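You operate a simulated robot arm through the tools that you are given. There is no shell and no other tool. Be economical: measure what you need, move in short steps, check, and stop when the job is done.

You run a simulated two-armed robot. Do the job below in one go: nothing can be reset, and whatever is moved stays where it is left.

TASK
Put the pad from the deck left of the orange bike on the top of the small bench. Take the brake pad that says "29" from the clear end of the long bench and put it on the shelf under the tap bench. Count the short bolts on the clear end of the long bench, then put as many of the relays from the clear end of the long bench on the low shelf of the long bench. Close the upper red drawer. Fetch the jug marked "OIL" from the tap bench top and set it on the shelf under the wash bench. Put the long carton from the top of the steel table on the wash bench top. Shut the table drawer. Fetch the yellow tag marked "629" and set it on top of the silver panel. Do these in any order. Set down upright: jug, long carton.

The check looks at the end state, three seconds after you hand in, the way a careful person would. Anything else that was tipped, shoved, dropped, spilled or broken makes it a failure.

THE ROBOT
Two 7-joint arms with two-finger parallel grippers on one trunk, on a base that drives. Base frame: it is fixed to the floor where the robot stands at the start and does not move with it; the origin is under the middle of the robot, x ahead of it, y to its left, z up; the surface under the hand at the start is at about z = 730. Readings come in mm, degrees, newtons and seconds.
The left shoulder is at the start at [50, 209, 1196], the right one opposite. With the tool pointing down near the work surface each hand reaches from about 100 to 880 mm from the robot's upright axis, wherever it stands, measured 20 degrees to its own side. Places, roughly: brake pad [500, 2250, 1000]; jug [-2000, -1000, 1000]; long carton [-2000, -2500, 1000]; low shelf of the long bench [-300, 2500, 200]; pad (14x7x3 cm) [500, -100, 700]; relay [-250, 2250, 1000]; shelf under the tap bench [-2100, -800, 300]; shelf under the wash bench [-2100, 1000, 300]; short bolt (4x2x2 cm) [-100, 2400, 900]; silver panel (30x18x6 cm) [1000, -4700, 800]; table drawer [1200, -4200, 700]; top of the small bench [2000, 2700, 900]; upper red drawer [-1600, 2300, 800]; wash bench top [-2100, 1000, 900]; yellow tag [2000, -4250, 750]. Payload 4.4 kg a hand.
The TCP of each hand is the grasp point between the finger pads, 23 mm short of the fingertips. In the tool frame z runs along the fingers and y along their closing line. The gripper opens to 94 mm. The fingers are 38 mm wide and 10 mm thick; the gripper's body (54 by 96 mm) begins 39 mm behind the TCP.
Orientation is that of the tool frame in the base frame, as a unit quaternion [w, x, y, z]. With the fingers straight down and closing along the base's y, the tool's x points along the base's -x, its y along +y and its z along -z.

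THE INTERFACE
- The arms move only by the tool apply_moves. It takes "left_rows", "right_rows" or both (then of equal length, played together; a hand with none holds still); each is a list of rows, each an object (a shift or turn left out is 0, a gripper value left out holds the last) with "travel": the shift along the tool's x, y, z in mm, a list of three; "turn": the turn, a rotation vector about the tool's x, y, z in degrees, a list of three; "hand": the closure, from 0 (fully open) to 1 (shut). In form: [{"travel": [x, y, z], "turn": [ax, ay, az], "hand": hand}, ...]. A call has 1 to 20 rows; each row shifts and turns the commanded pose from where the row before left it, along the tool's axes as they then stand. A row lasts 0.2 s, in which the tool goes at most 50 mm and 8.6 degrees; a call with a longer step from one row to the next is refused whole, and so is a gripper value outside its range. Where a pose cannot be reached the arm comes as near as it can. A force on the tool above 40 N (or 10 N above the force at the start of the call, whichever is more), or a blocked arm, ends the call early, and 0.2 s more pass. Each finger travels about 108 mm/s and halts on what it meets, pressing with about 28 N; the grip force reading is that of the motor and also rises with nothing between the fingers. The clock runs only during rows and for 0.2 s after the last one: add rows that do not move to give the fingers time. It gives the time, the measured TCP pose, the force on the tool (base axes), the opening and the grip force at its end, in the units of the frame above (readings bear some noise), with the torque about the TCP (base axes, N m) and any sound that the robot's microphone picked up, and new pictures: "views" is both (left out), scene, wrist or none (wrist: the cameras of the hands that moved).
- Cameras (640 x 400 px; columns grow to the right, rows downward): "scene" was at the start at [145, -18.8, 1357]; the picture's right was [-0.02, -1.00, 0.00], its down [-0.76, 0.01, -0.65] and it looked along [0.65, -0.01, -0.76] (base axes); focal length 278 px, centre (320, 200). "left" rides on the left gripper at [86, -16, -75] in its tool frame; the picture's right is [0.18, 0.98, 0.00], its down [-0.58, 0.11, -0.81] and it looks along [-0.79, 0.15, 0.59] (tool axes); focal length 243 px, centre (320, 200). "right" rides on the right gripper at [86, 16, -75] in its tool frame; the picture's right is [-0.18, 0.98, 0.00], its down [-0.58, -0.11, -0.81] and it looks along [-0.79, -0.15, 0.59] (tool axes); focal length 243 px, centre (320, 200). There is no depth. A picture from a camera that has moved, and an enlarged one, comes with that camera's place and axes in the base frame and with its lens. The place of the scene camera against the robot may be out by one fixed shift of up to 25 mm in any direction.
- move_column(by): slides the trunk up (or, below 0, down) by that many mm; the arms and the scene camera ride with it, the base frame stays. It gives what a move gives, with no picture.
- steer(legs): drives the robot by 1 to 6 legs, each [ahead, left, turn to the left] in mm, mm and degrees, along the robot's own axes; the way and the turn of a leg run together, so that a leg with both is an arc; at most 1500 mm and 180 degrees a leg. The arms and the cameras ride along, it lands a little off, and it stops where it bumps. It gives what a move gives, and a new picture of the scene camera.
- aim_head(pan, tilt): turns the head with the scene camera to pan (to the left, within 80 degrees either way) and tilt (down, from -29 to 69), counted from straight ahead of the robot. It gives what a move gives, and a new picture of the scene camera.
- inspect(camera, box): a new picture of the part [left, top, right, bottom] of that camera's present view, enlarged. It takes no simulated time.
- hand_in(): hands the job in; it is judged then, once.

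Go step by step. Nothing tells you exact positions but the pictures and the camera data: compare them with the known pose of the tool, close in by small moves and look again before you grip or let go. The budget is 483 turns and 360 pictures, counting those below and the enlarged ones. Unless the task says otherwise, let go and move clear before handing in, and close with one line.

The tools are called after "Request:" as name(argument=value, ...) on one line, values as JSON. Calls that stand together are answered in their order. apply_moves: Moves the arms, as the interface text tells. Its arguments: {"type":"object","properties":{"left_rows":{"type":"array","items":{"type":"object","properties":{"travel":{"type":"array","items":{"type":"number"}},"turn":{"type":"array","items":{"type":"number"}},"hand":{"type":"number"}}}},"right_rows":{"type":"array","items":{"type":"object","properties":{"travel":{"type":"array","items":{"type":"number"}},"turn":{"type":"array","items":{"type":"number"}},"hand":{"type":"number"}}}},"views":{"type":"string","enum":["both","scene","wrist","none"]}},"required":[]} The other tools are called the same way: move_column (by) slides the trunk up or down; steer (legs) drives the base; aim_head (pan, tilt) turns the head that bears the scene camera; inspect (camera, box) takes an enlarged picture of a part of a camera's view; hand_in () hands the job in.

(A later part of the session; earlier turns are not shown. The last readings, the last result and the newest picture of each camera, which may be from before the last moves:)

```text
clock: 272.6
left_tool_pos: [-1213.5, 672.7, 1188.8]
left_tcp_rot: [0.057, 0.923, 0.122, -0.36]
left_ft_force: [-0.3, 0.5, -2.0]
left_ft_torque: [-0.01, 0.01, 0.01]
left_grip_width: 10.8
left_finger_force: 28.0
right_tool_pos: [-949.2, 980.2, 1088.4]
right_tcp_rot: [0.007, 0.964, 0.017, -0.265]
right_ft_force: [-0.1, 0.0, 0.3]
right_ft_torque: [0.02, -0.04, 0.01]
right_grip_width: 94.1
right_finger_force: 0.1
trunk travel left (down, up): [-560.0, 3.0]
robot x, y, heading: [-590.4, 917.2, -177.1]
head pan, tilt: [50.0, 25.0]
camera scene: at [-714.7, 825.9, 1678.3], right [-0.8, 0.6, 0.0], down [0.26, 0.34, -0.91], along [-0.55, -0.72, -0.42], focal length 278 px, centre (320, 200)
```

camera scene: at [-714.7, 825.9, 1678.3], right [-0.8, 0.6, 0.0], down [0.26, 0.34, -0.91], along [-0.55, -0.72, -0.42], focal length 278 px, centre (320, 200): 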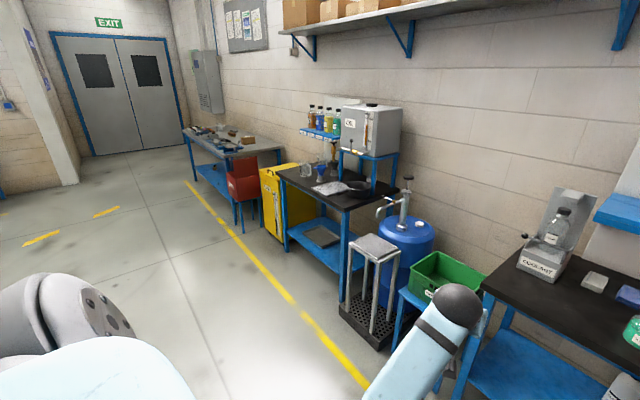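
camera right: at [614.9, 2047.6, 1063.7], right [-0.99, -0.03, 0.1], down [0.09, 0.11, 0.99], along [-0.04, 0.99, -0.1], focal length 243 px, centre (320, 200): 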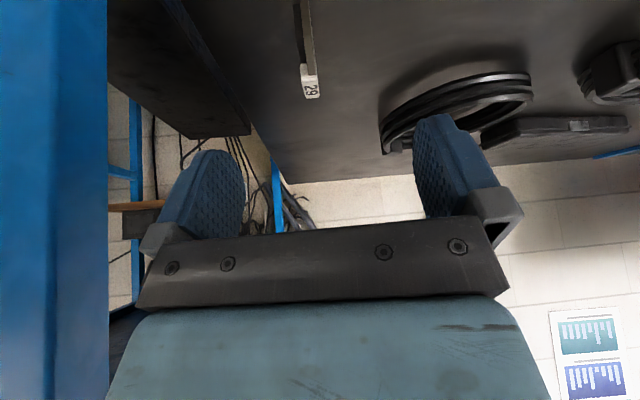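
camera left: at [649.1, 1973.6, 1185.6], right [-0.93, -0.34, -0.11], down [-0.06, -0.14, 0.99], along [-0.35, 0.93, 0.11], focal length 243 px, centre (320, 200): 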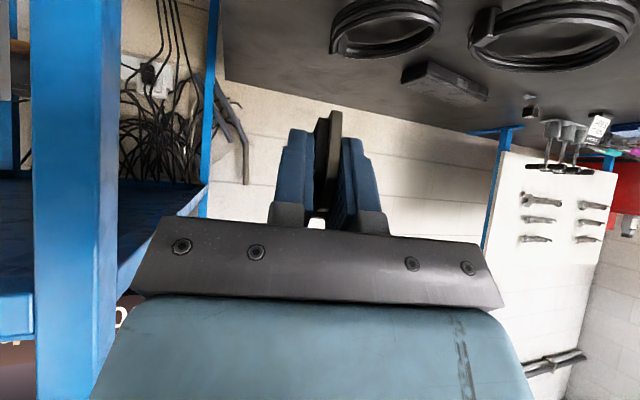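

The tap bench is further left along this wall, with the jugs on top and a shelf below. I'll strafe there.

Request:
steer(legs=[[0, 900, -3], [0, 850, 0]])

Request:
aim_head(pan=0, tilt=30)

```text
clock: 288.5
left_tool_pos: [-1184.1, -1075.5, 1188.7]
left_tcp_rot: [0.048, 0.926, 0.101, -0.361]
left_ft_force: [-0.4, -1.0, -1.6]
left_ft_torque: [-0.02, -0.03, -0.05]
left_grip_width: 10.7
left_finger_force: 27.4
right_tool_pos: [-905.9, -780.7, 1090.9]
right_tcp_rot: [0.001, 0.964, -0.005, -0.264]
right_ft_force: [0.7, 0.0, 0.6]
right_ft_torque: [-0.02, 0.01, 0.0]
right_grip_width: 94.0
right_finger_force: 0.1
trunk travel left (down, up): [-560.0, 3.0]
robot x, y, heading: [-551.1, -852.2, -179.8]
head pan, tilt: [50.0, 25.0]
camera scene: at [-678.3, -944.3, 1678.3], right [-0.77, 0.64, 0.0], down [0.27, 0.33, -0.91], along [-0.58, -0.7, -0.42], focal length 278 px, centre (320, 200)
```

scene: 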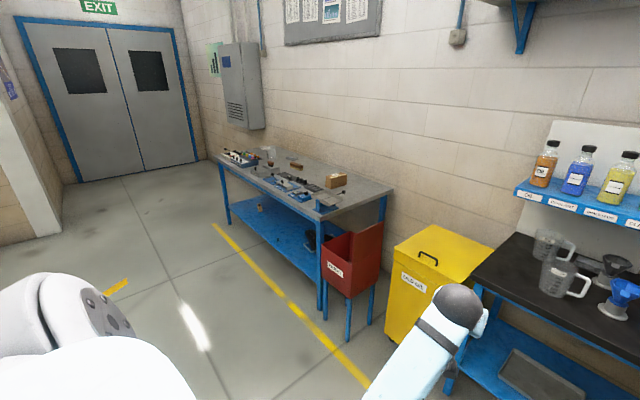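

```text
clock: 289.7
left_tool_pos: [-1184.3, -1074.6, 1187.6]
left_tcp_rot: [0.05, 0.926, 0.102, -0.361]
left_ft_force: [0.0, 0.4, -1.0]
left_ft_torque: [0.01, -0.02, -0.02]
left_grip_width: 10.6
left_finger_force: 27.9
right_tool_pos: [-905.9, -780.6, 1089.1]
right_tcp_rot: [0.001, 0.964, -0.004, -0.265]
right_ft_force: [0.4, -0.3, 0.6]
right_ft_torque: [-0.01, -0.01, 0.02]
right_grip_width: 94.1
right_finger_force: 0.0
trunk travel left (down, up): [-560.0, 3.0]
robot x, y, heading: [-551.9, -854.6, -179.7]
head pan, tilt: [0.0, 30.0]
camera scene: at [-710.0, -874.2, 1670.3], right [-0.01, 1.0, 0.0], down [0.5, 0.0, -0.87], along [-0.87, -0.01, -0.5], focal length 278 px, centre (320, 200)
```

scene: 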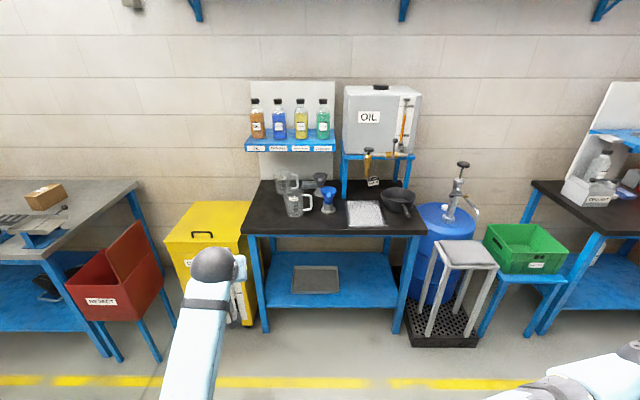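

Request:
inspect(camera="scene", box=[235, 150, 445, 330])

Request:
inspect(camera="scene", box=[265, 165, 345, 225])

```text
2.22 times, centred on (340, 240) of scene
camera zoom: at [-710.0, -874.2, 1670.3], right [-0.01, 1.0, 0.0], down [0.5, 0.0, -0.87], along [-0.87, -0.01, -0.5], focal length 618 px, centre (276, 111)
```

zoom: 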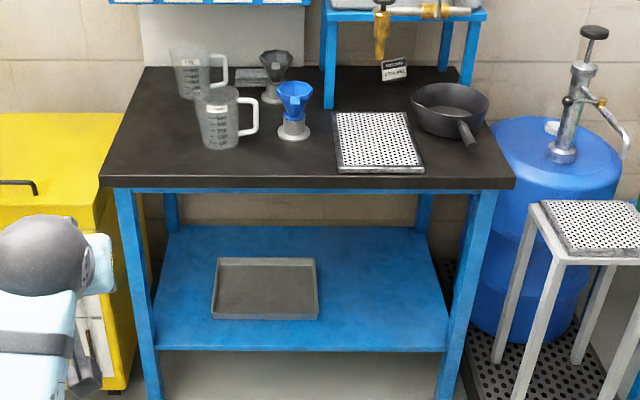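

```text
6.67 times, centred on (305, 195) of scene
camera zoom: at [-710.0, -874.2, 1670.3], right [-0.01, 1.0, 0.0], down [0.5, 0.0, -0.87], along [-0.87, -0.01, -0.5], focal length 1854 px, centre (420, 233)
```

zoom: 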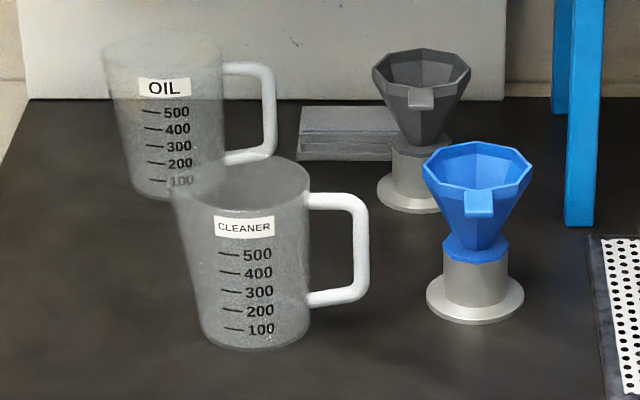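

The OIL jug stands at the back left behind the CLEANER jug, and the shelf below has free space left of the tray. I'll level the left hand back to its grasp pitch and lower the trunk, to place the brake pad first.

Request:
apply_moves(left_rows=[{"turn": [0, 6, 0]}, {"turn": [0, 6, 0]}, {"turn": [3.2, 0, 5.6]}, {"turn": [3.2, 0, 5.6]}], views="none")

Request:
move_column(by=-400)

Request:
move_column(by=-140)

Request:
aim_head(pan=10, tilt=25)

```text
clock: 290.7
left_tool_pos: [-1184.4, -1075.6, 1185.2]
left_tcp_rot: [0.009, 0.965, -0.003, -0.263]
left_ft_force: [-0.1, -0.2, -1.9]
left_ft_torque: [0.0, -0.03, 0.0]
left_grip_width: 10.8
left_finger_force: 28.8
right_tool_pos: [-906.5, -779.9, 1088.6]
right_tcp_rot: [0.001, 0.964, -0.004, -0.265]
right_ft_force: [0.4, -0.3, 0.4]
right_ft_torque: [0.02, 0.02, -0.01]
right_grip_width: 94.1
right_finger_force: 0.1
trunk travel left (down, up): [-560.0, 3.0]
robot x, y, heading: [-554.3, -855.9, -179.6]
head pan, tilt: [0.0, 30.0]
```

```text
clock: 294.5
left_tool_pos: [-1195.5, -1075.0, 811.0]
left_tcp_rot: [0.008, 0.959, -0.002, -0.282]
left_ft_force: [1.2, -0.2, -1.1]
left_ft_torque: [-0.01, -0.01, 0.01]
left_grip_width: 11.0
left_finger_force: 27.7
right_tool_pos: [-905.7, -780.6, 689.5]
right_tcp_rot: [0.001, 0.964, -0.004, -0.265]
right_ft_force: [-0.1, 0.5, 0.7]
right_ft_torque: [0.0, -0.03, 0.0]
right_grip_width: 94.0
right_finger_force: 0.0
trunk travel left (down, up): [-160.0, 403.0]
robot x, y, heading: [-552.7, -856.8, -179.6]
head pan, tilt: [0.0, 30.0]
```

```text
clock: 296.4
left_tool_pos: [-1193.6, -1072.6, 821.8]
left_tcp_rot: [0.027, 0.948, -0.004, -0.318]
left_ft_force: [-0.4, -0.5, -1.3]
left_ft_torque: [0.03, -0.02, -0.01]
left_grip_width: 10.8
left_finger_force: 27.6
right_tool_pos: [-895.2, -775.2, 656.5]
right_tcp_rot: [0.01, 0.96, -0.006, -0.281]
right_ft_force: [-0.5, -0.3, -1.0]
right_ft_torque: [0.02, 0.01, -0.01]
right_grip_width: 94.0
right_finger_force: 0.1
trunk travel left (down, up): [-106.0, 457.0]
robot x, y, heading: [-551.7, -855.9, -179.4]
head pan, tilt: [0.0, 30.0]
stopped: the arm was blocked; the commanded pose is now the measured one
```

```text
clock: 297.1
left_tool_pos: [-1192.6, -1070.1, 823.3]
left_tcp_rot: [0.029, 0.947, -0.004, -0.321]
left_ft_force: [0.0, 0.4, -1.4]
left_ft_torque: [0.0, -0.07, 0.04]
left_grip_width: 10.8
left_finger_force: 27.9
right_tool_pos: [-893.8, -772.9, 654.0]
right_tcp_rot: [0.011, 0.96, -0.007, -0.281]
right_ft_force: [0.3, -0.1, 0.2]
right_ft_torque: [0.01, 0.01, -0.04]
right_grip_width: 93.9
right_finger_force: 0.1
trunk travel left (down, up): [-106.0, 457.0]
robot x, y, heading: [-555.2, -858.5, -179.4]
head pan, tilt: [10.0, 25.0]
camera scene: at [-678.9, -870.4, 1238.9], right [-0.18, 0.98, -0.01], down [0.39, 0.06, -0.92], along [-0.91, -0.17, -0.39], focal length 278 px, centre (320, 200)
```

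scene: 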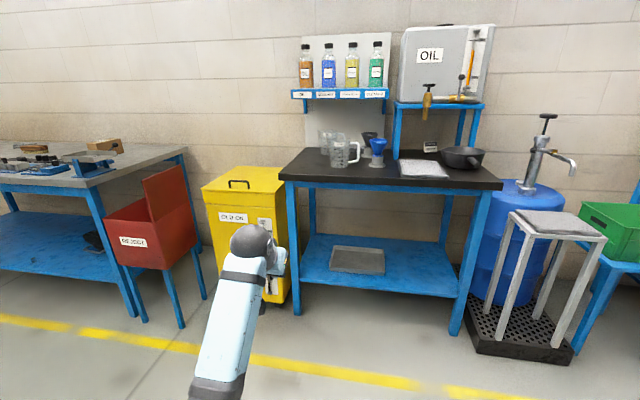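

The trunk stopped because the left arm was blocked, probably its elbow against my own base. I'll extend the left hand forward and down to free it.

Request:
move_column(by=60)

Request:
apply_moves(left_rows=[{"travel": [-5, 0, 40]}, {"travel": [-5, 0, 40]}, {"travel": [-5, 0, 40]}, {"travel": [0, 0, 40]}, {"travel": [0, 0, 40]}, {"travel": [0, 0, 40]}, {"travel": [0, 0, 40]}], views="scene")

```text
clock: 298.1
left_tool_pos: [-1209.2, -1085.3, 847.2]
left_tcp_rot: [0.022, 0.952, -0.001, -0.306]
left_ft_force: [0.7, 0.0, -0.8]
left_ft_torque: [0.0, -0.02, -0.01]
left_grip_width: 11.0
left_finger_force: 27.9
right_tool_pos: [-905.5, -779.8, 693.9]
right_tcp_rot: [0.002, 0.965, -0.003, -0.264]
right_ft_force: [0.1, -0.1, 0.2]
right_ft_torque: [0.02, -0.01, 0.04]
right_grip_width: 93.7
right_finger_force: 0.1
trunk travel left (down, up): [-166.0, 397.0]
robot x, y, heading: [-551.1, -852.0, -179.4]
head pan, tilt: [10.0, 25.0]
```

```text
clock: 299.7
left_tool_pos: [-1387.4, -1095.6, 628.4]
left_tcp_rot: [0.022, 0.951, 0.0, -0.307]
left_ft_force: [-0.3, -0.3, -1.3]
left_ft_torque: [-0.02, -0.05, 0.0]
left_grip_width: 10.6
left_finger_force: 27.7
right_tool_pos: [-904.8, -780.5, 694.4]
right_tcp_rot: [0.001, 0.964, -0.004, -0.265]
right_ft_force: [-0.3, 0.2, 0.2]
right_ft_torque: [0.01, 0.02, -0.02]
right_grip_width: 94.0
right_finger_force: 0.1
trunk travel left (down, up): [-166.0, 397.0]
robot x, y, heading: [-550.8, -856.0, -179.4]
head pan, tilt: [10.0, 25.0]
camera scene: at [-710.6, -890.0, 1284.1], right [-0.18, 0.98, 0.0], down [0.42, 0.08, -0.91], along [-0.89, -0.16, -0.42], focal length 278 px, centre (320, 200)
```

scene: 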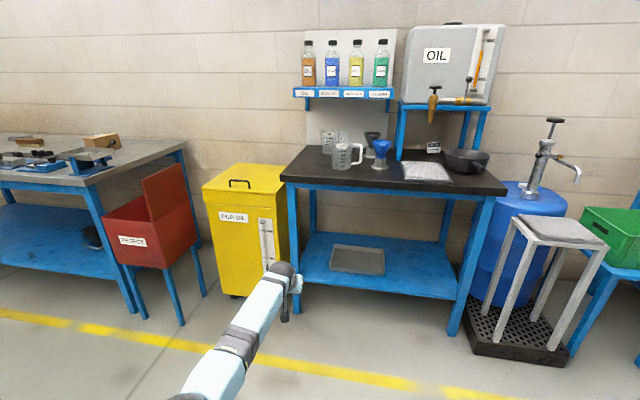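

Request:
apply_moves(right_rows=[{"travel": [-35, 0, 20]}, {"travel": [-35, 0, 20]}, {"travel": [-35, 0, 20]}, {"travel": [-35, 0, 20]}, {"travel": [-35, 0, 20]}, {"travel": [-35, 0, 20]}], views="none")

Request:
move_column(by=-145)

```text
clock: 301.1
left_tool_pos: [-1387.3, -1095.0, 627.7]
left_tcp_rot: [0.022, 0.952, 0.0, -0.306]
left_ft_force: [1.0, 0.4, -2.0]
left_ft_torque: [-0.04, 0.0, 0.0]
left_grip_width: 10.5
left_finger_force: 27.9
right_tool_pos: [-1146.8, -779.0, 697.4]
right_tcp_rot: [0.001, 0.964, -0.003, -0.265]
right_ft_force: [-0.1, -0.5, 0.6]
right_ft_torque: [0.02, 0.0, 0.03]
right_grip_width: 94.1
right_finger_force: 0.0
trunk travel left (down, up): [-166.0, 397.0]
robot x, y, heading: [-552.2, -855.9, -179.4]
head pan, tilt: [10.0, 25.0]
```

```text
clock: 302.8
left_tool_pos: [-1385.8, -1095.1, 483.2]
left_tcp_rot: [0.022, 0.951, 0.0, -0.307]
left_ft_force: [0.4, -0.3, -1.0]
left_ft_torque: [-0.01, -0.02, 0.01]
left_grip_width: 11.0
left_finger_force: 28.0
right_tool_pos: [-1148.0, -777.6, 552.4]
right_tcp_rot: [0.001, 0.964, -0.003, -0.265]
right_ft_force: [-1.2, -0.3, -0.4]
right_ft_torque: [0.0, -0.02, -0.01]
right_grip_width: 94.2
right_finger_force: 0.1
trunk travel left (down, up): [-21.0, 542.0]
robot x, y, heading: [-550.8, -855.8, -179.7]
head pan, tilt: [10.0, 25.0]
```

Request:
apply_moves(left_rows=[{"turn": [0, 5.7, 0]}, {"turn": [3, 0, 0]}], views="none")

Request:
steer(legs=[[330, 0, 0]])

Request:
aim_head(pan=5, tilt=35)

```text
clock: 303.4
left_tool_pos: [-1386.4, -1095.2, 482.2]
left_tcp_rot: [-0.004, 0.966, -0.006, -0.258]
left_ft_force: [0.9, -0.7, -1.2]
left_ft_torque: [-0.01, -0.02, 0.01]
left_grip_width: 10.5
left_finger_force: 27.3
right_tool_pos: [-1146.5, -778.9, 553.1]
right_tcp_rot: [0.002, 0.964, -0.004, -0.264]
right_ft_force: [-0.5, -0.4, -0.6]
right_ft_torque: [0.0, 0.0, 0.01]
right_grip_width: 94.0
right_finger_force: 0.1
trunk travel left (down, up): [-21.0, 542.0]
robot x, y, heading: [-552.1, -854.8, -179.5]
head pan, tilt: [10.0, 25.0]
```

```text
clock: 305.6
left_tool_pos: [-1712.9, -1099.5, 483.1]
left_tcp_rot: [-0.003, 0.966, -0.006, -0.259]
left_ft_force: [-0.5, 0.9, -1.2]
left_ft_torque: [0.01, -0.03, -0.02]
left_grip_width: 10.5
left_finger_force: 28.1
right_tool_pos: [-1475.1, -782.3, 553.0]
right_tcp_rot: [0.001, 0.965, -0.003, -0.264]
right_ft_force: [-0.2, -0.4, 0.7]
right_ft_torque: [-0.03, 0.03, 0.0]
right_grip_width: 93.9
right_finger_force: 0.1
trunk travel left (down, up): [-21.0, 542.0]
robot x, y, heading: [-877.6, -861.3, -179.2]
head pan, tilt: [10.0, 25.0]
camera scene: at [-1037.1, -892.6, 1139.2], right [-0.18, 0.98, 0.0], down [0.42, 0.08, -0.91], along [-0.89, -0.16, -0.42], focal length 278 px, centre (320, 200)
```

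scene: 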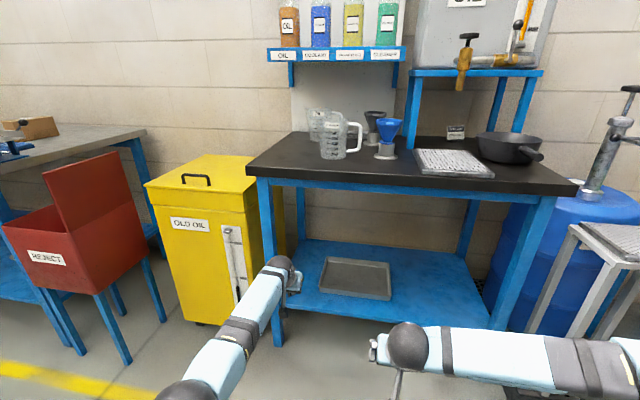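

```text
clock: 306.3
left_tool_pos: [-1712.3, -1098.4, 482.9]
left_tcp_rot: [-0.004, 0.966, -0.007, -0.258]
left_ft_force: [-0.7, -0.1, -1.2]
left_ft_torque: [0.01, -0.02, -0.01]
left_grip_width: 10.9
left_finger_force: 27.6
right_tool_pos: [-1475.2, -782.1, 553.8]
right_tcp_rot: [0.002, 0.964, -0.004, -0.264]
right_ft_force: [-0.2, -0.7, -0.1]
right_ft_torque: [-0.03, -0.03, -0.03]
right_grip_width: 93.9
right_finger_force: 0.1
trunk travel left (down, up): [-21.0, 542.0]
robot x, y, heading: [-882.1, -857.4, -179.3]
head pan, tilt: [5.0, 35.0]
camera scene: at [-1034.1, -884.3, 1123.5], right [-0.1, 1.0, 0.0], down [0.57, 0.05, -0.82], along [-0.82, -0.08, -0.57], focal length 278 px, centre (320, 200)
```

scene: 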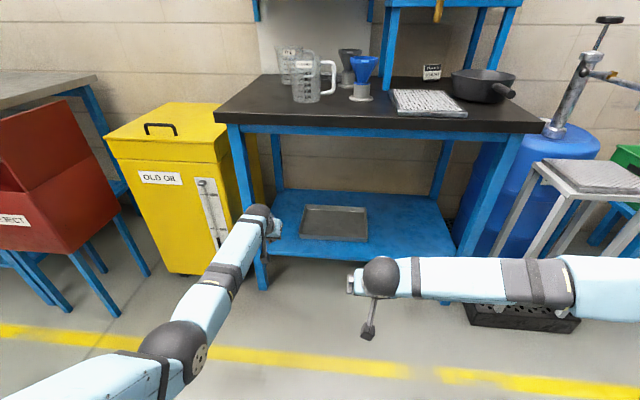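

The left spot on the shelf is between the leg and the tray, about y≈-1130. I'll draw the right hand back a little to clear the stool, drive 220 mm and reach in with the left.

Request:
apply_moves(right_rows=[{"travel": [25, 10, -30]}, {"travel": [25, 10, -30]}, {"travel": [25, 10, -30]}, {"travel": [25, 10, -30]}], left_rows=[{"travel": [10, 8, 17.3]}, {"travel": [10, 8, 17.3]}, {"travel": [10, 8, 17.3]}, {"travel": [10, 8, 17.3]}], views="none")

Request:
steer(legs=[[220, 0, -0.7]])

Request:
inspect(camera="left", box=[0, 0, 640, 400])

```text
clock: 307.3
left_tool_pos: [-1712.6, -1130.7, 404.0]
left_tcp_rot: [-0.003, 0.966, -0.005, -0.259]
left_ft_force: [-1.3, -0.2, -0.5]
left_ft_torque: [0.01, -0.02, 0.01]
left_grip_width: 10.6
left_finger_force: 28.5
right_tool_pos: [-1324.4, -823.1, 604.4]
right_tcp_rot: [0.002, 0.964, -0.003, -0.264]
right_ft_force: [0.2, 0.3, -0.3]
right_ft_torque: [0.05, 0.03, 0.02]
right_grip_width: 93.9
right_finger_force: 0.1
trunk travel left (down, up): [-21.0, 542.0]
robot x, y, heading: [-879.8, -856.4, -179.3]
head pan, tilt: [5.0, 35.0]
```

```text
clock: 309.0
left_tool_pos: [-1932.9, -1120.1, 403.3]
left_tcp_rot: [-0.005, 0.966, -0.012, -0.258]
left_ft_force: [-0.1, -0.4, -1.2]
left_ft_torque: [0.03, -0.01, 0.02]
left_grip_width: 11.0
left_finger_force: 27.5
right_tool_pos: [-1540.9, -816.1, 604.3]
right_tcp_rot: [0.0, 0.964, -0.009, -0.264]
right_ft_force: [-0.1, -0.6, 0.7]
right_ft_torque: [0.0, 0.04, 0.0]
right_grip_width: 94.1
right_finger_force: 0.2
trunk travel left (down, up): [-21.0, 542.0]
robot x, y, heading: [-1090.6, -862.0, 179.8]
head pan, tilt: [5.0, 35.0]
camera scene: at [-1250.1, -882.5, 1123.4], right [-0.08, 1.0, 0.0], down [0.57, 0.05, -0.82], along [-0.82, -0.07, -0.57], focal length 278 px, centre (320, 200)
```

scene: 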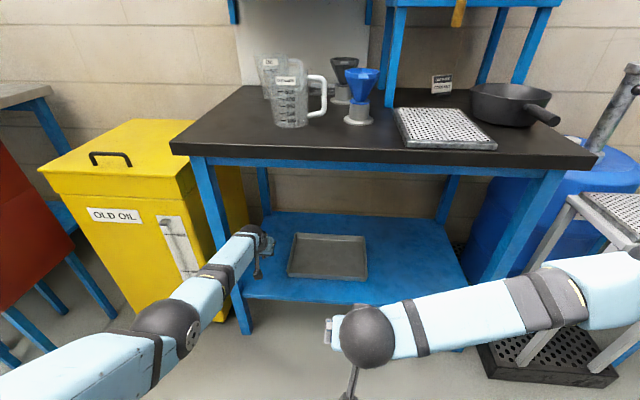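

```text
1.00 times, centred on (320, 200) of left (not enlarged: the box is as wide or as high as the picture)
camera zoom: at [-1820.3, -1105.5, 426.1], right [0.13, -0.99, -0.1], down [-0.1, -0.11, 0.99], along [-0.99, -0.12, -0.12], focal length 243 px, centre (320, 200)
```

zoom: 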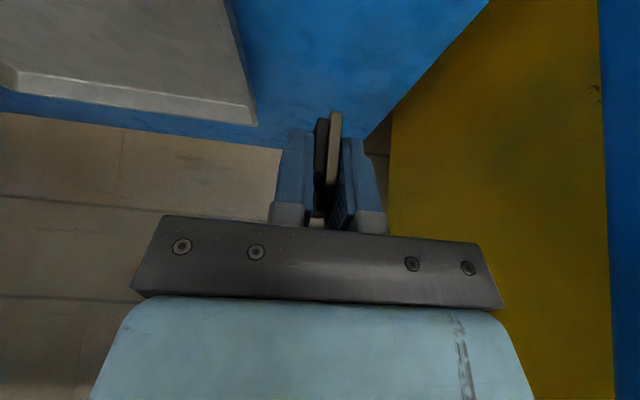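

The spot below is free on both sides. Descending gently.

Request:
apply_moves(left_rows=[{"travel": [15, 0, 26]}, {"travel": [10, 0, 17]}, {"travel": [5, 0, 8.6]}, {"travel": [2, 0, 3.5]}, {"travel": [2, 0, 3.5]}, {"travel": [2, 0, 3.5]}, {"travel": [2, 0, 3.5]}], views="both")

```text
clock: 310.6
left_tool_pos: [-1906.9, -1119.2, 341.5]
left_tcp_rot: [-0.006, 0.966, -0.013, -0.258]
left_ft_force: [0.1, 0.2, -0.8]
left_ft_torque: [0.02, -0.03, 0.01]
left_grip_width: 10.7
left_finger_force: 28.2
left hand out of reach, approached as far as the arm can: row 1, 2, 3, 5, 7
right_tool_pos: [-1540.6, -817.6, 602.8]
right_tcp_rot: [-0.001, 0.964, -0.01, -0.266]
right_ft_force: [0.5, 0.3, 0.2]
right_ft_torque: [0.01, -0.01, 0.03]
right_grip_width: 94.0
right_finger_force: 0.1
trunk travel left (down, up): [-21.0, 542.0]
robot x, y, heading: [-1093.4, -858.1, 179.6]
head pan, tilt: [5.0, 35.0]
camera scene: at [-1249.9, -882.4, 1123.5], right [-0.08, 1.0, 0.0], down [0.57, 0.05, -0.82], along [-0.82, -0.07, -0.57], focal length 278 px, centre (320, 200)
camera left: at [-1795.1, -1105.4, 365.5], right [0.13, -0.99, -0.1], down [-0.1, -0.11, 0.99], along [-0.99, -0.12, -0.12], focal length 243 px, centre (320, 200)
```

scene: 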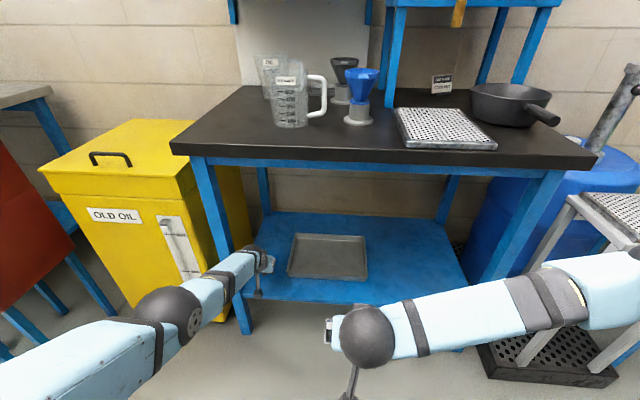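
left: 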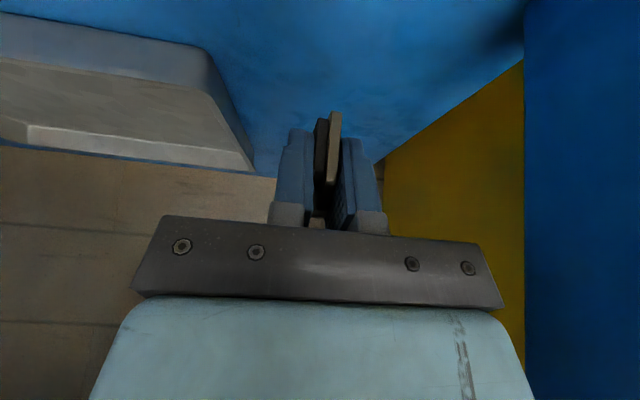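

Request:
steer(legs=[[35, 0, 0]])

Request:
apply_moves(left_rows=[{"travel": [15, 0, -6]}, {"travel": [3, 0, 5]}, {"travel": [2, 0, 4]}, {"travel": [2, 0, 4]}, {"travel": [2, 0, 4]}, {"travel": [2, 0, 4]}], views="wrist")

```text
clock: 311.4
left_tool_pos: [-1942.8, -1118.1, 344.2]
left_tcp_rot: [-0.006, 0.966, -0.014, -0.258]
left_ft_force: [0.2, -0.9, -2.0]
left_ft_torque: [0.0, 0.0, -0.04]
left_grip_width: 10.8
left_finger_force: 28.6
right_tool_pos: [-1574.3, -816.9, 603.7]
right_tcp_rot: [0.001, 0.964, -0.009, -0.265]
right_ft_force: [-0.3, -0.4, 0.3]
right_ft_torque: [0.0, -0.01, 0.01]
right_grip_width: 94.2
right_finger_force: 0.1
trunk travel left (down, up): [-21.0, 542.0]
robot x, y, heading: [-1128.4, -855.1, 179.7]
head pan, tilt: [5.0, 35.0]
camera scene: at [-1284.6, -882.2, 1123.4], right [-0.08, 1.0, 0.0], down [0.57, 0.05, -0.82], along [-0.82, -0.07, -0.57], focal length 278 px, centre (320, 200)
```

scene: 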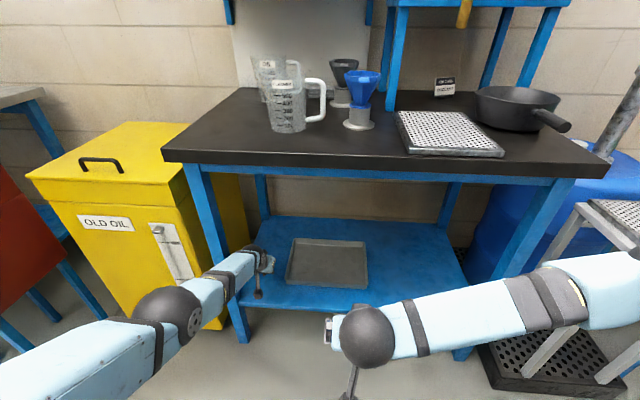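

```text
clock: 312.8
left_tool_pos: [-1925.8, -1119.3, 320.0]
left_tcp_rot: [-0.006, 0.966, -0.012, -0.257]
left_ft_force: [0.4, 0.1, -0.4]
left_ft_torque: [0.0, 0.0, 0.0]
left_grip_width: 10.7
left_finger_force: 28.3
right_tool_pos: [-1574.9, -817.1, 603.5]
right_tcp_rot: [0.0, 0.964, -0.01, -0.265]
right_ft_force: [0.8, 1.0, -0.3]
right_ft_torque: [0.02, -0.01, 0.0]
right_grip_width: 94.1
right_finger_force: 0.0
trunk travel left (down, up): [-21.0, 542.0]
robot x, y, heading: [-1127.1, -863.5, 179.7]
head pan, tilt: [5.0, 35.0]
camera left: at [-1812.6, -1105.9, 341.5], right [0.13, -0.99, -0.1], down [-0.1, -0.11, 0.99], along [-0.99, -0.12, -0.12], focal length 243 px, centre (320, 200)
```

left: 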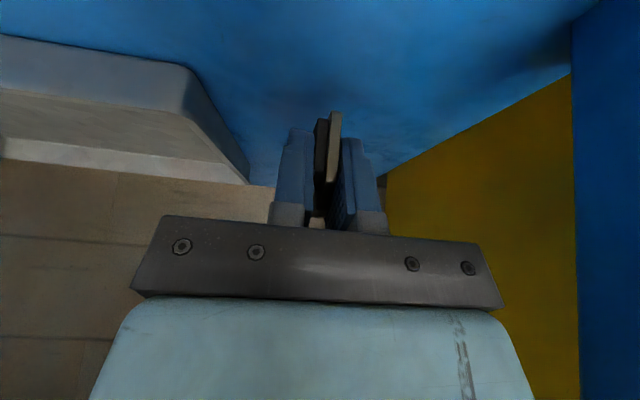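

Request:
apply_moves(left_rows=[{"travel": [3, 0, 5.2]}, {"travel": [3, 0, 5.2]}, {"travel": [3, 0, 5.2]}, {"travel": [3, 0, 5.2]}, {"travel": [3, 0, 5.2]}, {"travel": [3, 0, 5.2]}, {"travel": [3, 0, 5.2]}], views="wrist")

```text
clock: 314.4
left_tool_pos: [-1906.5, -1118.7, 296.8]
left_tcp_rot: [-0.006, 0.966, -0.013, -0.258]
left_ft_force: [-0.6, -0.1, -1.2]
left_ft_torque: [-0.01, -0.01, -0.01]
left_grip_width: 10.4
left_finger_force: 28.4
left hand out of reach, approached as far as the arm can: row 1, 2, 3, 5, 7
right_tool_pos: [-1575.3, -816.0, 604.3]
right_tcp_rot: [0.0, 0.964, -0.009, -0.265]
right_ft_force: [0.8, 0.5, -0.2]
right_ft_torque: [0.0, 0.02, 0.01]
right_grip_width: 93.9
right_finger_force: 0.0
trunk travel left (down, up): [-21.0, 542.0]
robot x, y, heading: [-1129.1, -859.0, 179.8]
head pan, tilt: [5.0, 35.0]
camera left: at [-1794.4, -1104.9, 318.4], right [0.13, -0.99, -0.1], down [-0.1, -0.11, 0.99], along [-0.99, -0.12, -0.12], focal length 243 px, centre (320, 200)
```

left: 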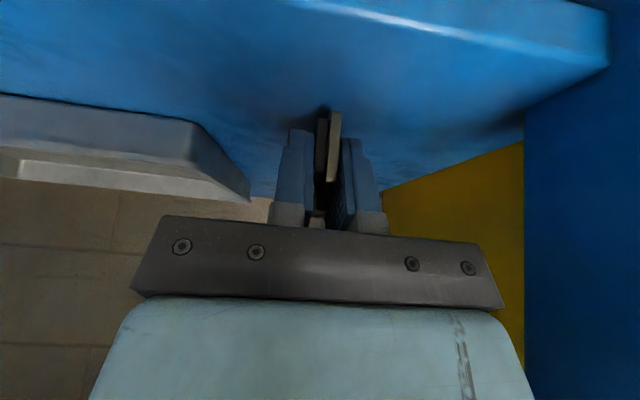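

Request:
steer(legs=[[35, 0, 0]])

Request:
apply_moves(left_rows=[{"travel": [6, 0, 2]}, {"travel": [3, 0, 5.2]}, {"travel": [2, 0, 3.5]}, {"travel": [2, 0, 3.5]}, {"travel": [2, 0, 3.5]}, {"travel": [2, 0, 3.5]}], views="wrist")

```text
clock: 315.3
left_tool_pos: [-1942.2, -1118.0, 296.6]
left_tcp_rot: [-0.006, 0.966, -0.013, -0.258]
left_ft_force: [-0.5, 0.1, -1.2]
left_ft_torque: [-0.01, -0.02, -0.01]
left_grip_width: 10.7
left_finger_force: 28.0
right_tool_pos: [-1610.3, -816.2, 604.4]
right_tcp_rot: [-0.001, 0.964, -0.011, -0.265]
right_ft_force: [-0.4, 0.1, 0.8]
right_ft_torque: [-0.01, 0.01, -0.04]
right_grip_width: 93.9
right_finger_force: 0.1
trunk travel left (down, up): [-21.0, 542.0]
robot x, y, heading: [-1167.2, -855.4, 179.6]
head pan, tilt: [5.0, 35.0]
camera scene: at [-1319.9, -881.9, 1123.4], right [-0.08, 1.0, 0.0], down [0.57, 0.05, -0.82], along [-0.82, -0.07, -0.57], focal length 278 px, centre (320, 200)
```

scene: 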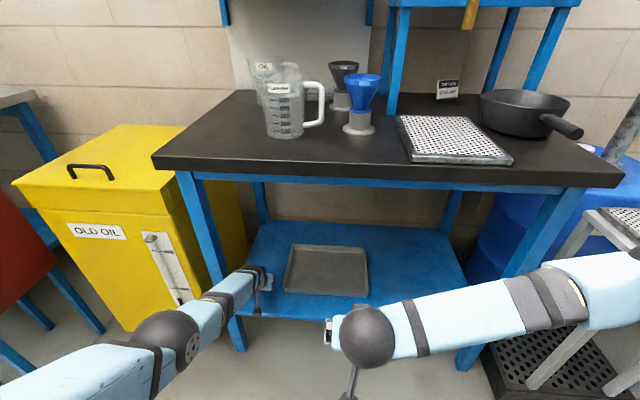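

```text
clock: 316.8
left_tool_pos: [-1938.4, -1117.7, 288.8]
left_tcp_rot: [-0.005, 0.963, -0.013, -0.268]
left_ft_force: [-0.6, 0.1, 19.7]
left_ft_torque: [-0.16, -0.11, 0.26]
left_grip_width: 10.9
left_finger_force: 27.9
left hand out of reach, approached as far as the arm can: row 3, 5
right_tool_pos: [-1609.5, -816.6, 605.5]
right_tcp_rot: [0.0, 0.964, -0.011, -0.265]
right_ft_force: [-0.5, -0.6, 0.0]
right_ft_torque: [0.01, 0.0, -0.01]
right_grip_width: 94.1
right_finger_force: 0.1
trunk travel left (down, up): [-21.0, 542.0]
robot x, y, heading: [-1164.9, -856.0, 179.4]
head pan, tilt: [5.0, 35.0]
stopped in row 6 (left hand): the force on the tool passed its limit at 43 N (the readings are from after the stop); the commanded pose is now the measured one
camera left: at [-1825.5, -1104.1, 309.9], right [0.13, -0.99, -0.1], down [-0.08, -0.11, 0.99], along [-0.99, -0.12, -0.1], focal length 243 px, centre (320, 200)
```

left: 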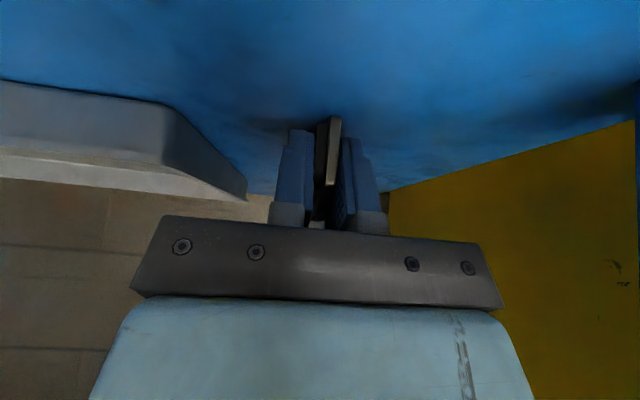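

The pad is on the shelf (z≈256). I'll relax the load slightly, open the fingers partway and check that it stands before backing out.

Request:
apply_moves(left_rows=[{"travel": [-1, 0, -1.5]}, {"hand": 0.85}, {"hand": 0.7}, {"hand": 0.6}, {}], views="wrist")

```text
clock: 318.0
left_tool_pos: [-1935.2, -1116.8, 289.1]
left_tcp_rot: [-0.006, 0.964, -0.013, -0.266]
left_ft_force: [1.6, 20.7, 26.2]
left_ft_torque: [0.16, -0.11, 0.09]
left_grip_width: 28.4
left_finger_force: 0.0
right_tool_pos: [-1609.1, -816.0, 606.1]
right_tcp_rot: [0.0, 0.964, -0.01, -0.266]
right_ft_force: [-0.4, 0.3, 0.9]
right_ft_torque: [0.0, 0.03, 0.01]
right_grip_width: 93.9
right_finger_force: 0.1
trunk travel left (down, up): [-21.0, 542.0]
robot x, y, heading: [-1167.6, -858.4, 179.5]
head pan, tilt: [5.0, 35.0]
camera left: at [-1822.9, -1102.8, 310.6], right [0.13, -0.99, -0.1], down [-0.09, -0.11, 0.99], along [-0.99, -0.12, -0.1], focal length 243 px, centre (320, 200)
```

left: 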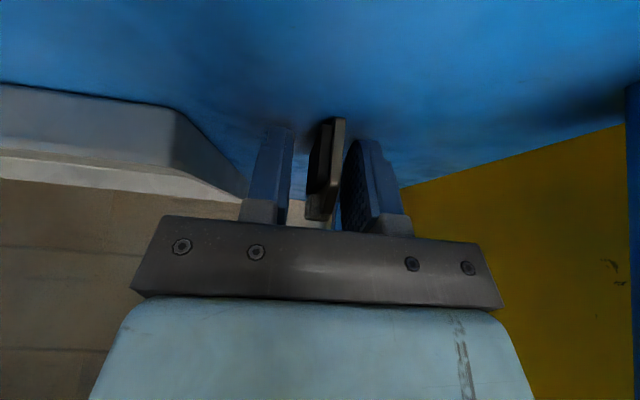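

Request:
apply_moves(left_rows=[{"travel": [-2, 0, -4]}, {"hand": 0.45}, {"hand": 0.45}, {}], views="wrist")

```text
clock: 319.0
left_tool_pos: [-1933.6, -1120.8, 290.3]
left_tcp_rot: [-0.004, 0.965, -0.012, -0.262]
left_ft_force: [-0.4, 0.2, 0.9]
left_ft_torque: [0.04, 0.03, -0.01]
left_grip_width: 51.2
left_finger_force: 0.1
right_tool_pos: [-1610.3, -817.3, 605.1]
right_tcp_rot: [-0.001, 0.964, -0.01, -0.266]
right_ft_force: [-0.1, 0.2, -0.3]
right_ft_torque: [-0.02, -0.03, -0.01]
right_grip_width: 94.0
right_finger_force: 0.1
trunk travel left (down, up): [-21.0, 542.0]
robot x, y, heading: [-1161.1, -859.0, 179.7]
head pan, tilt: [5.0, 35.0]
camera left: at [-1821.2, -1106.4, 311.2], right [0.13, -0.99, -0.1], down [-0.1, -0.11, 0.99], along [-0.99, -0.12, -0.11], focal length 243 px, centre (320, 200)
```

left: 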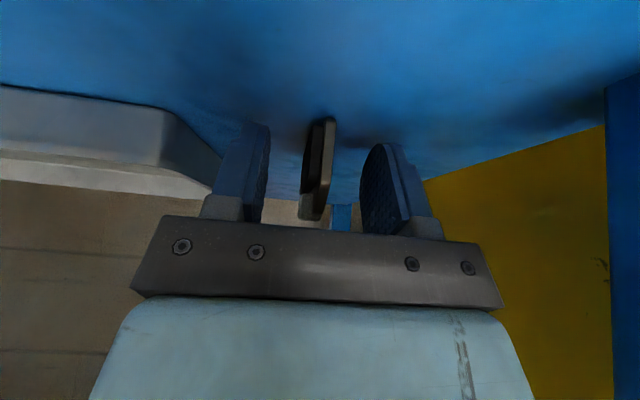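

The pad stands free between the fingers. Backing the left hand out.

Request:
apply_moves(left_rows=[{"travel": [-2, 0, -20]}, {"travel": [0, 0, -35]}, {"travel": [15, 0, -35]}, {"travel": [30, 0, -30]}, {"travel": [35, 0, -20]}, {"travel": [35, 0, -20]}, {"travel": [35, 0, -20]}], views="both")

```text
clock: 320.4
left_tool_pos: [-1854.7, -1108.9, 512.5]
left_tcp_rot: [-0.008, 0.931, -0.012, -0.366]
left_ft_force: [-0.1, 0.4, -0.7]
left_ft_torque: [-0.02, -0.04, -0.03]
left_grip_width: 51.7
left_finger_force: 0.0
right_tool_pos: [-1603.6, -810.1, 621.5]
right_tcp_rot: [0.008, 0.961, -0.012, -0.275]
right_ft_force: [-0.3, 0.4, 0.7]
right_ft_torque: [0.04, -0.01, -0.02]
right_grip_width: 94.1
right_finger_force: 0.1
trunk travel left (down, up): [-21.0, 542.0]
robot x, y, heading: [-1166.1, -858.5, 179.9]
head pan, tilt: [5.0, 35.0]
stopped in row 7 (left hand): the arm was blocked; the commanded pose is now the measured one
camera scene: at [-1303.9, -868.4, 1135.4], right [-0.08, 1.0, -0.01], down [0.56, 0.03, -0.83], along [-0.83, -0.08, -0.56], focal length 278 px, centre (320, 200)
camera left: at [-1741.8, -1096.3, 510.9], right [0.11, -0.99, -0.13], down [0.12, -0.12, 0.99], along [-0.99, -0.12, 0.1], focal length 243 px, centre (320, 200)
```

scene: 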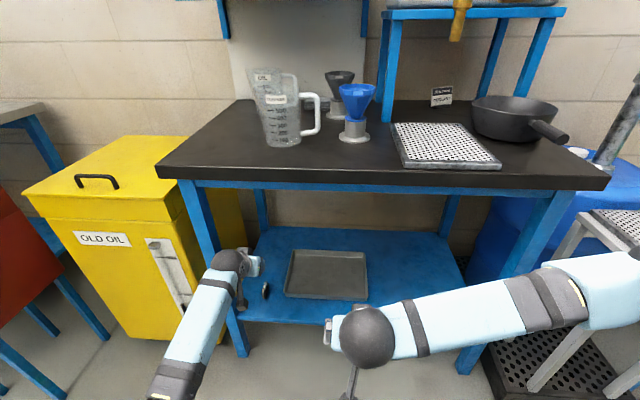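
left: 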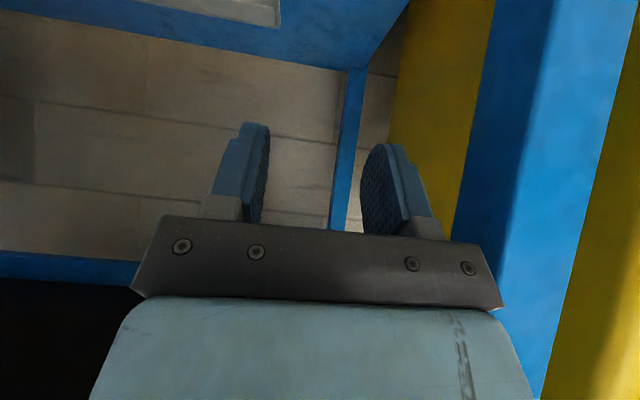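

The brake pad stands on the shelf. My left elbow is pressed against my base again, so I'll drive back and raise the trunk.

Request:
steer(legs=[[-350, 0, 0]])

Request:
move_column(by=400)

Request:
aim_head(pan=5, tilt=35)

Request:
inspect(camera="scene", box=[200, 100, 440, 340])

```text
clock: 322.7
left_tool_pos: [-1503.8, -1114.0, 512.8]
left_tcp_rot: [-0.005, 0.931, -0.01, -0.365]
left_ft_force: [0.0, 0.5, -0.2]
left_ft_torque: [-0.01, 0.0, 0.01]
left_grip_width: 51.7
left_finger_force: 0.0
right_tool_pos: [-1253.9, -814.3, 619.0]
right_tcp_rot: [0.009, 0.962, -0.011, -0.273]
right_ft_force: [0.5, 0.3, -0.3]
right_ft_torque: [-0.01, -0.04, 0.0]
right_grip_width: 94.1
right_finger_force: 0.1
trunk travel left (down, up): [-21.0, 542.0]
robot x, y, heading: [-814.5, -858.4, 179.8]
head pan, tilt: [5.0, 35.0]
camera scene: at [-955.0, -868.3, 1134.9], right [-0.09, 1.0, -0.02], down [0.56, 0.03, -0.83], along [-0.83, -0.08, -0.56], focal length 278 px, centre (320, 200)
```

scene: 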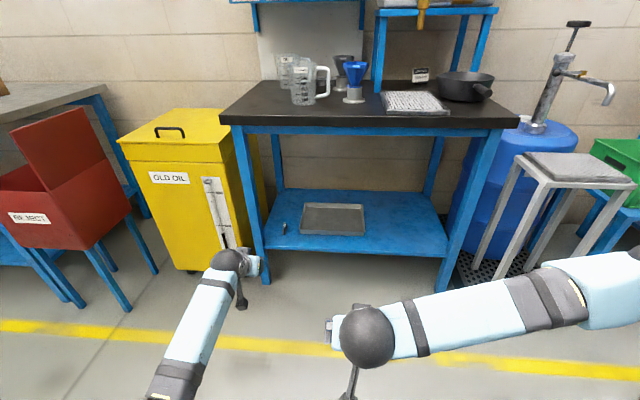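

```text
clock: 326.5
left_tool_pos: [-1507.6, -1117.8, 888.4]
left_tcp_rot: [-0.014, 0.934, -0.008, -0.356]
left_ft_force: [0.2, 0.1, -0.3]
left_ft_torque: [0.0, -0.01, 0.01]
left_grip_width: 51.6
left_finger_force: 0.0
right_tool_pos: [-1258.6, -820.0, 1003.8]
right_tcp_rot: [0.0, 0.964, -0.008, -0.265]
right_ft_force: [0.0, -0.3, 1.1]
right_ft_torque: [0.0, 0.0, 0.02]
right_grip_width: 94.0
right_finger_force: 0.0
trunk travel left (down, up): [-421.0, 142.0]
robot x, y, heading: [-817.9, -861.3, 179.6]
head pan, tilt: [5.0, 35.0]
```

```text
clock: 327.1
left_tool_pos: [-1507.1, -1118.3, 886.3]
left_tcp_rot: [-0.015, 0.934, -0.008, -0.358]
left_ft_force: [-0.2, 0.1, -0.1]
left_ft_torque: [-0.03, 0.0, 0.01]
left_grip_width: 51.7
left_finger_force: 0.1
right_tool_pos: [-1260.1, -819.0, 1004.1]
right_tcp_rot: [0.0, 0.964, -0.008, -0.265]
right_ft_force: [0.0, -0.5, -0.5]
right_ft_torque: [-0.03, 0.01, -0.02]
right_grip_width: 94.1
right_finger_force: 0.0
trunk travel left (down, up): [-421.0, 142.0]
robot x, y, heading: [-810.0, -860.7, 179.9]
head pan, tilt: [5.0, 35.0]
camera scene: at [-968.2, -884.0, 1523.5], right [-0.09, 1.0, 0.0], down [0.57, 0.05, -0.82], along [-0.82, -0.07, -0.57], focal length 278 px, centre (320, 200)
```

scene: 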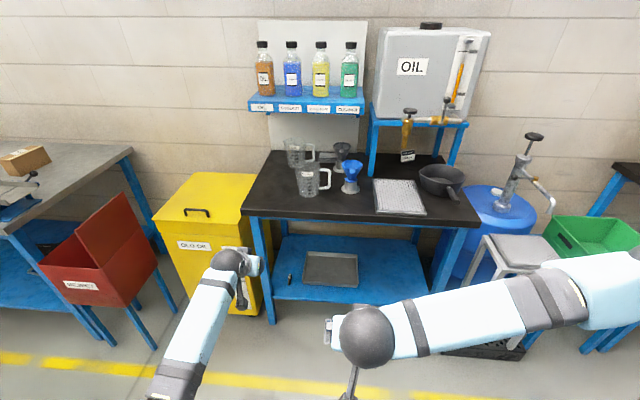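

```text
1.67 times, centred on (320, 220) of scene
camera zoom: at [-968.2, -884.0, 1523.5], right [-0.09, 1.0, 0.0], down [0.57, 0.05, -0.82], along [-0.82, -0.07, -0.57], focal length 463 px, centre (320, 167)
```

zoom: 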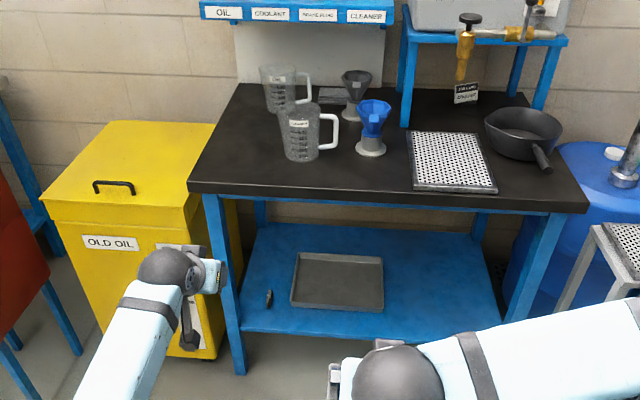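

Next is the OIL jug. I'll raise the trunk and the left hand above everything, then move in so the left hand can reach over the CLEANER jug to the OIL jug's handle.

Request:
move_column(by=140)

Request:
apply_moves(left_rows=[{"travel": [-25, 0, -28], "turn": [0, -3, 0]}, {"travel": [-25, 0, -28]}, {"travel": [-25, 0, -28]}, {"travel": [-25, 0, -28]}, {"travel": [-25, 0, -28], "hand": 0.35}], views="none")

Request:
steer(legs=[[0, -80, 0], [420, 0, 0]])

Request:
inspect(camera="left", box=[0, 0, 640, 400])

```text
clock: 328.8
left_tool_pos: [-1508.5, -1118.1, 1026.8]
left_tcp_rot: [-0.014, 0.934, -0.007, -0.357]
left_ft_force: [0.1, 0.3, 0.6]
left_ft_torque: [-0.04, 0.01, -0.02]
left_grip_width: 51.7
left_finger_force: 0.0
right_tool_pos: [-1259.1, -819.6, 1143.2]
right_tcp_rot: [0.0, 0.964, -0.008, -0.264]
right_ft_force: [0.1, 0.0, -0.5]
right_ft_torque: [0.0, -0.02, 0.0]
right_grip_width: 94.0
right_finger_force: 0.0
trunk travel left (down, up): [-561.0, 2.0]
robot x, y, heading: [-810.7, -857.7, 179.9]
head pan, tilt: [5.0, 35.0]
```

```text
clock: 330.0
left_tool_pos: [-1497.7, -1123.2, 1214.0]
left_tcp_rot: [-0.013, 0.924, -0.007, -0.381]
left_ft_force: [0.6, -0.3, 0.1]
left_ft_torque: [-0.01, 0.0, -0.02]
left_grip_width: 61.1
left_finger_force: 0.1
right_tool_pos: [-1259.6, -820.1, 1143.9]
right_tcp_rot: [0.0, 0.964, -0.008, -0.264]
right_ft_force: [0.2, 0.3, 0.7]
right_ft_torque: [-0.03, -0.01, 0.02]
right_grip_width: 94.1
right_finger_force: 0.0
trunk travel left (down, up): [-561.0, 2.0]
robot x, y, heading: [-813.3, -856.7, 179.8]
head pan, tilt: [5.0, 35.0]
```

```text
clock: 333.5
left_tool_pos: [-1913.4, -1045.0, 1214.2]
left_tcp_rot: [-0.014, 0.924, -0.006, -0.383]
left_ft_force: [0.9, -0.5, -0.1]
left_ft_torque: [0.01, 0.03, -0.01]
left_grip_width: 61.1
left_finger_force: 0.0
right_tool_pos: [-1676.5, -740.8, 1143.6]
right_tcp_rot: [0.001, 0.964, -0.006, -0.265]
right_ft_force: [-0.4, 0.8, 0.4]
right_ft_torque: [0.01, 0.04, 0.01]
right_grip_width: 94.0
right_finger_force: 0.1
trunk travel left (down, up): [-561.0, 2.0]
robot x, y, heading: [-1229.5, -780.8, -179.9]
head pan, tilt: [5.0, 35.0]
camera scene: at [-1384.1, -804.2, 1663.6], right [-0.09, 1.0, 0.0], down [0.57, 0.05, -0.82], along [-0.82, -0.07, -0.57], focal length 278 px, centre (320, 200)
```

scene: 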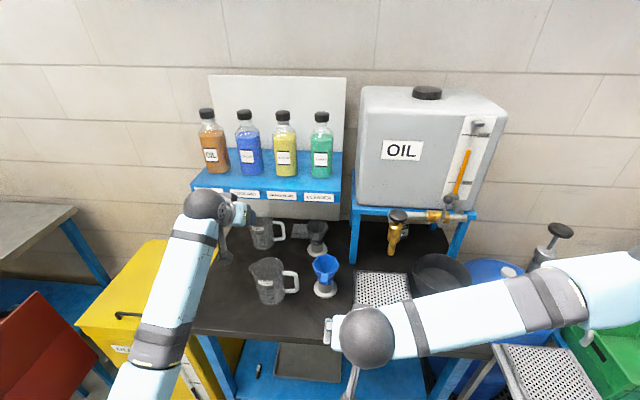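

```text
1.00 times, centred on (320, 200) of left (not enlarged: the box is as wide or as high as the picture)
camera zoom: at [-1799.8, -1030.3, 1207.9], right [0.11, -0.98, -0.15], down [0.15, -0.13, 0.98], along [-0.98, -0.13, 0.14], focal length 243 px, centre (320, 200)
```

zoom: 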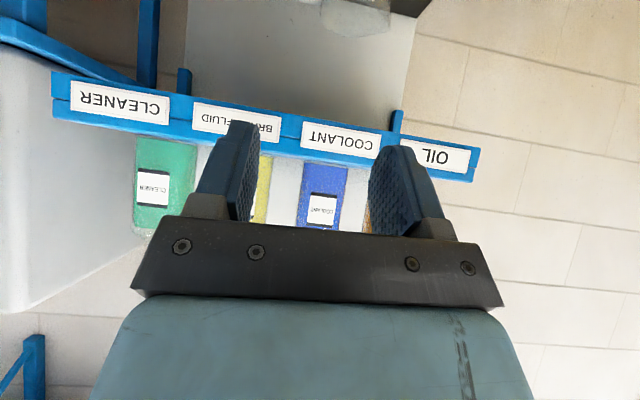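

Request:
inspect(camera="scene", box=[230, 200, 350, 310])

```text
3.64 times, centred on (290, 255) of scene
camera zoom: at [-1384.1, -804.2, 1663.6], right [-0.09, 1.0, 0.0], down [0.57, 0.05, -0.82], along [-0.82, -0.07, -0.57], focal length 1011 px, centre (429, 0)
```

zoom: 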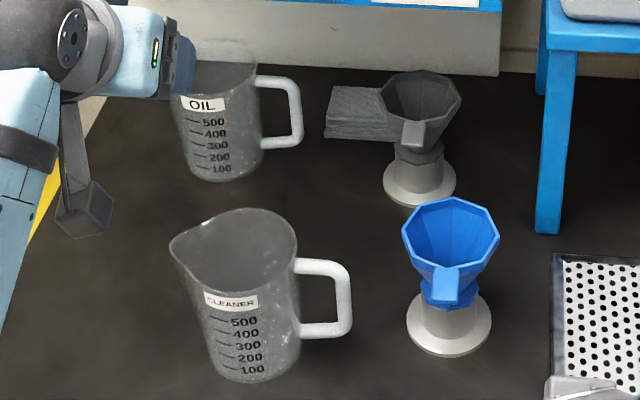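

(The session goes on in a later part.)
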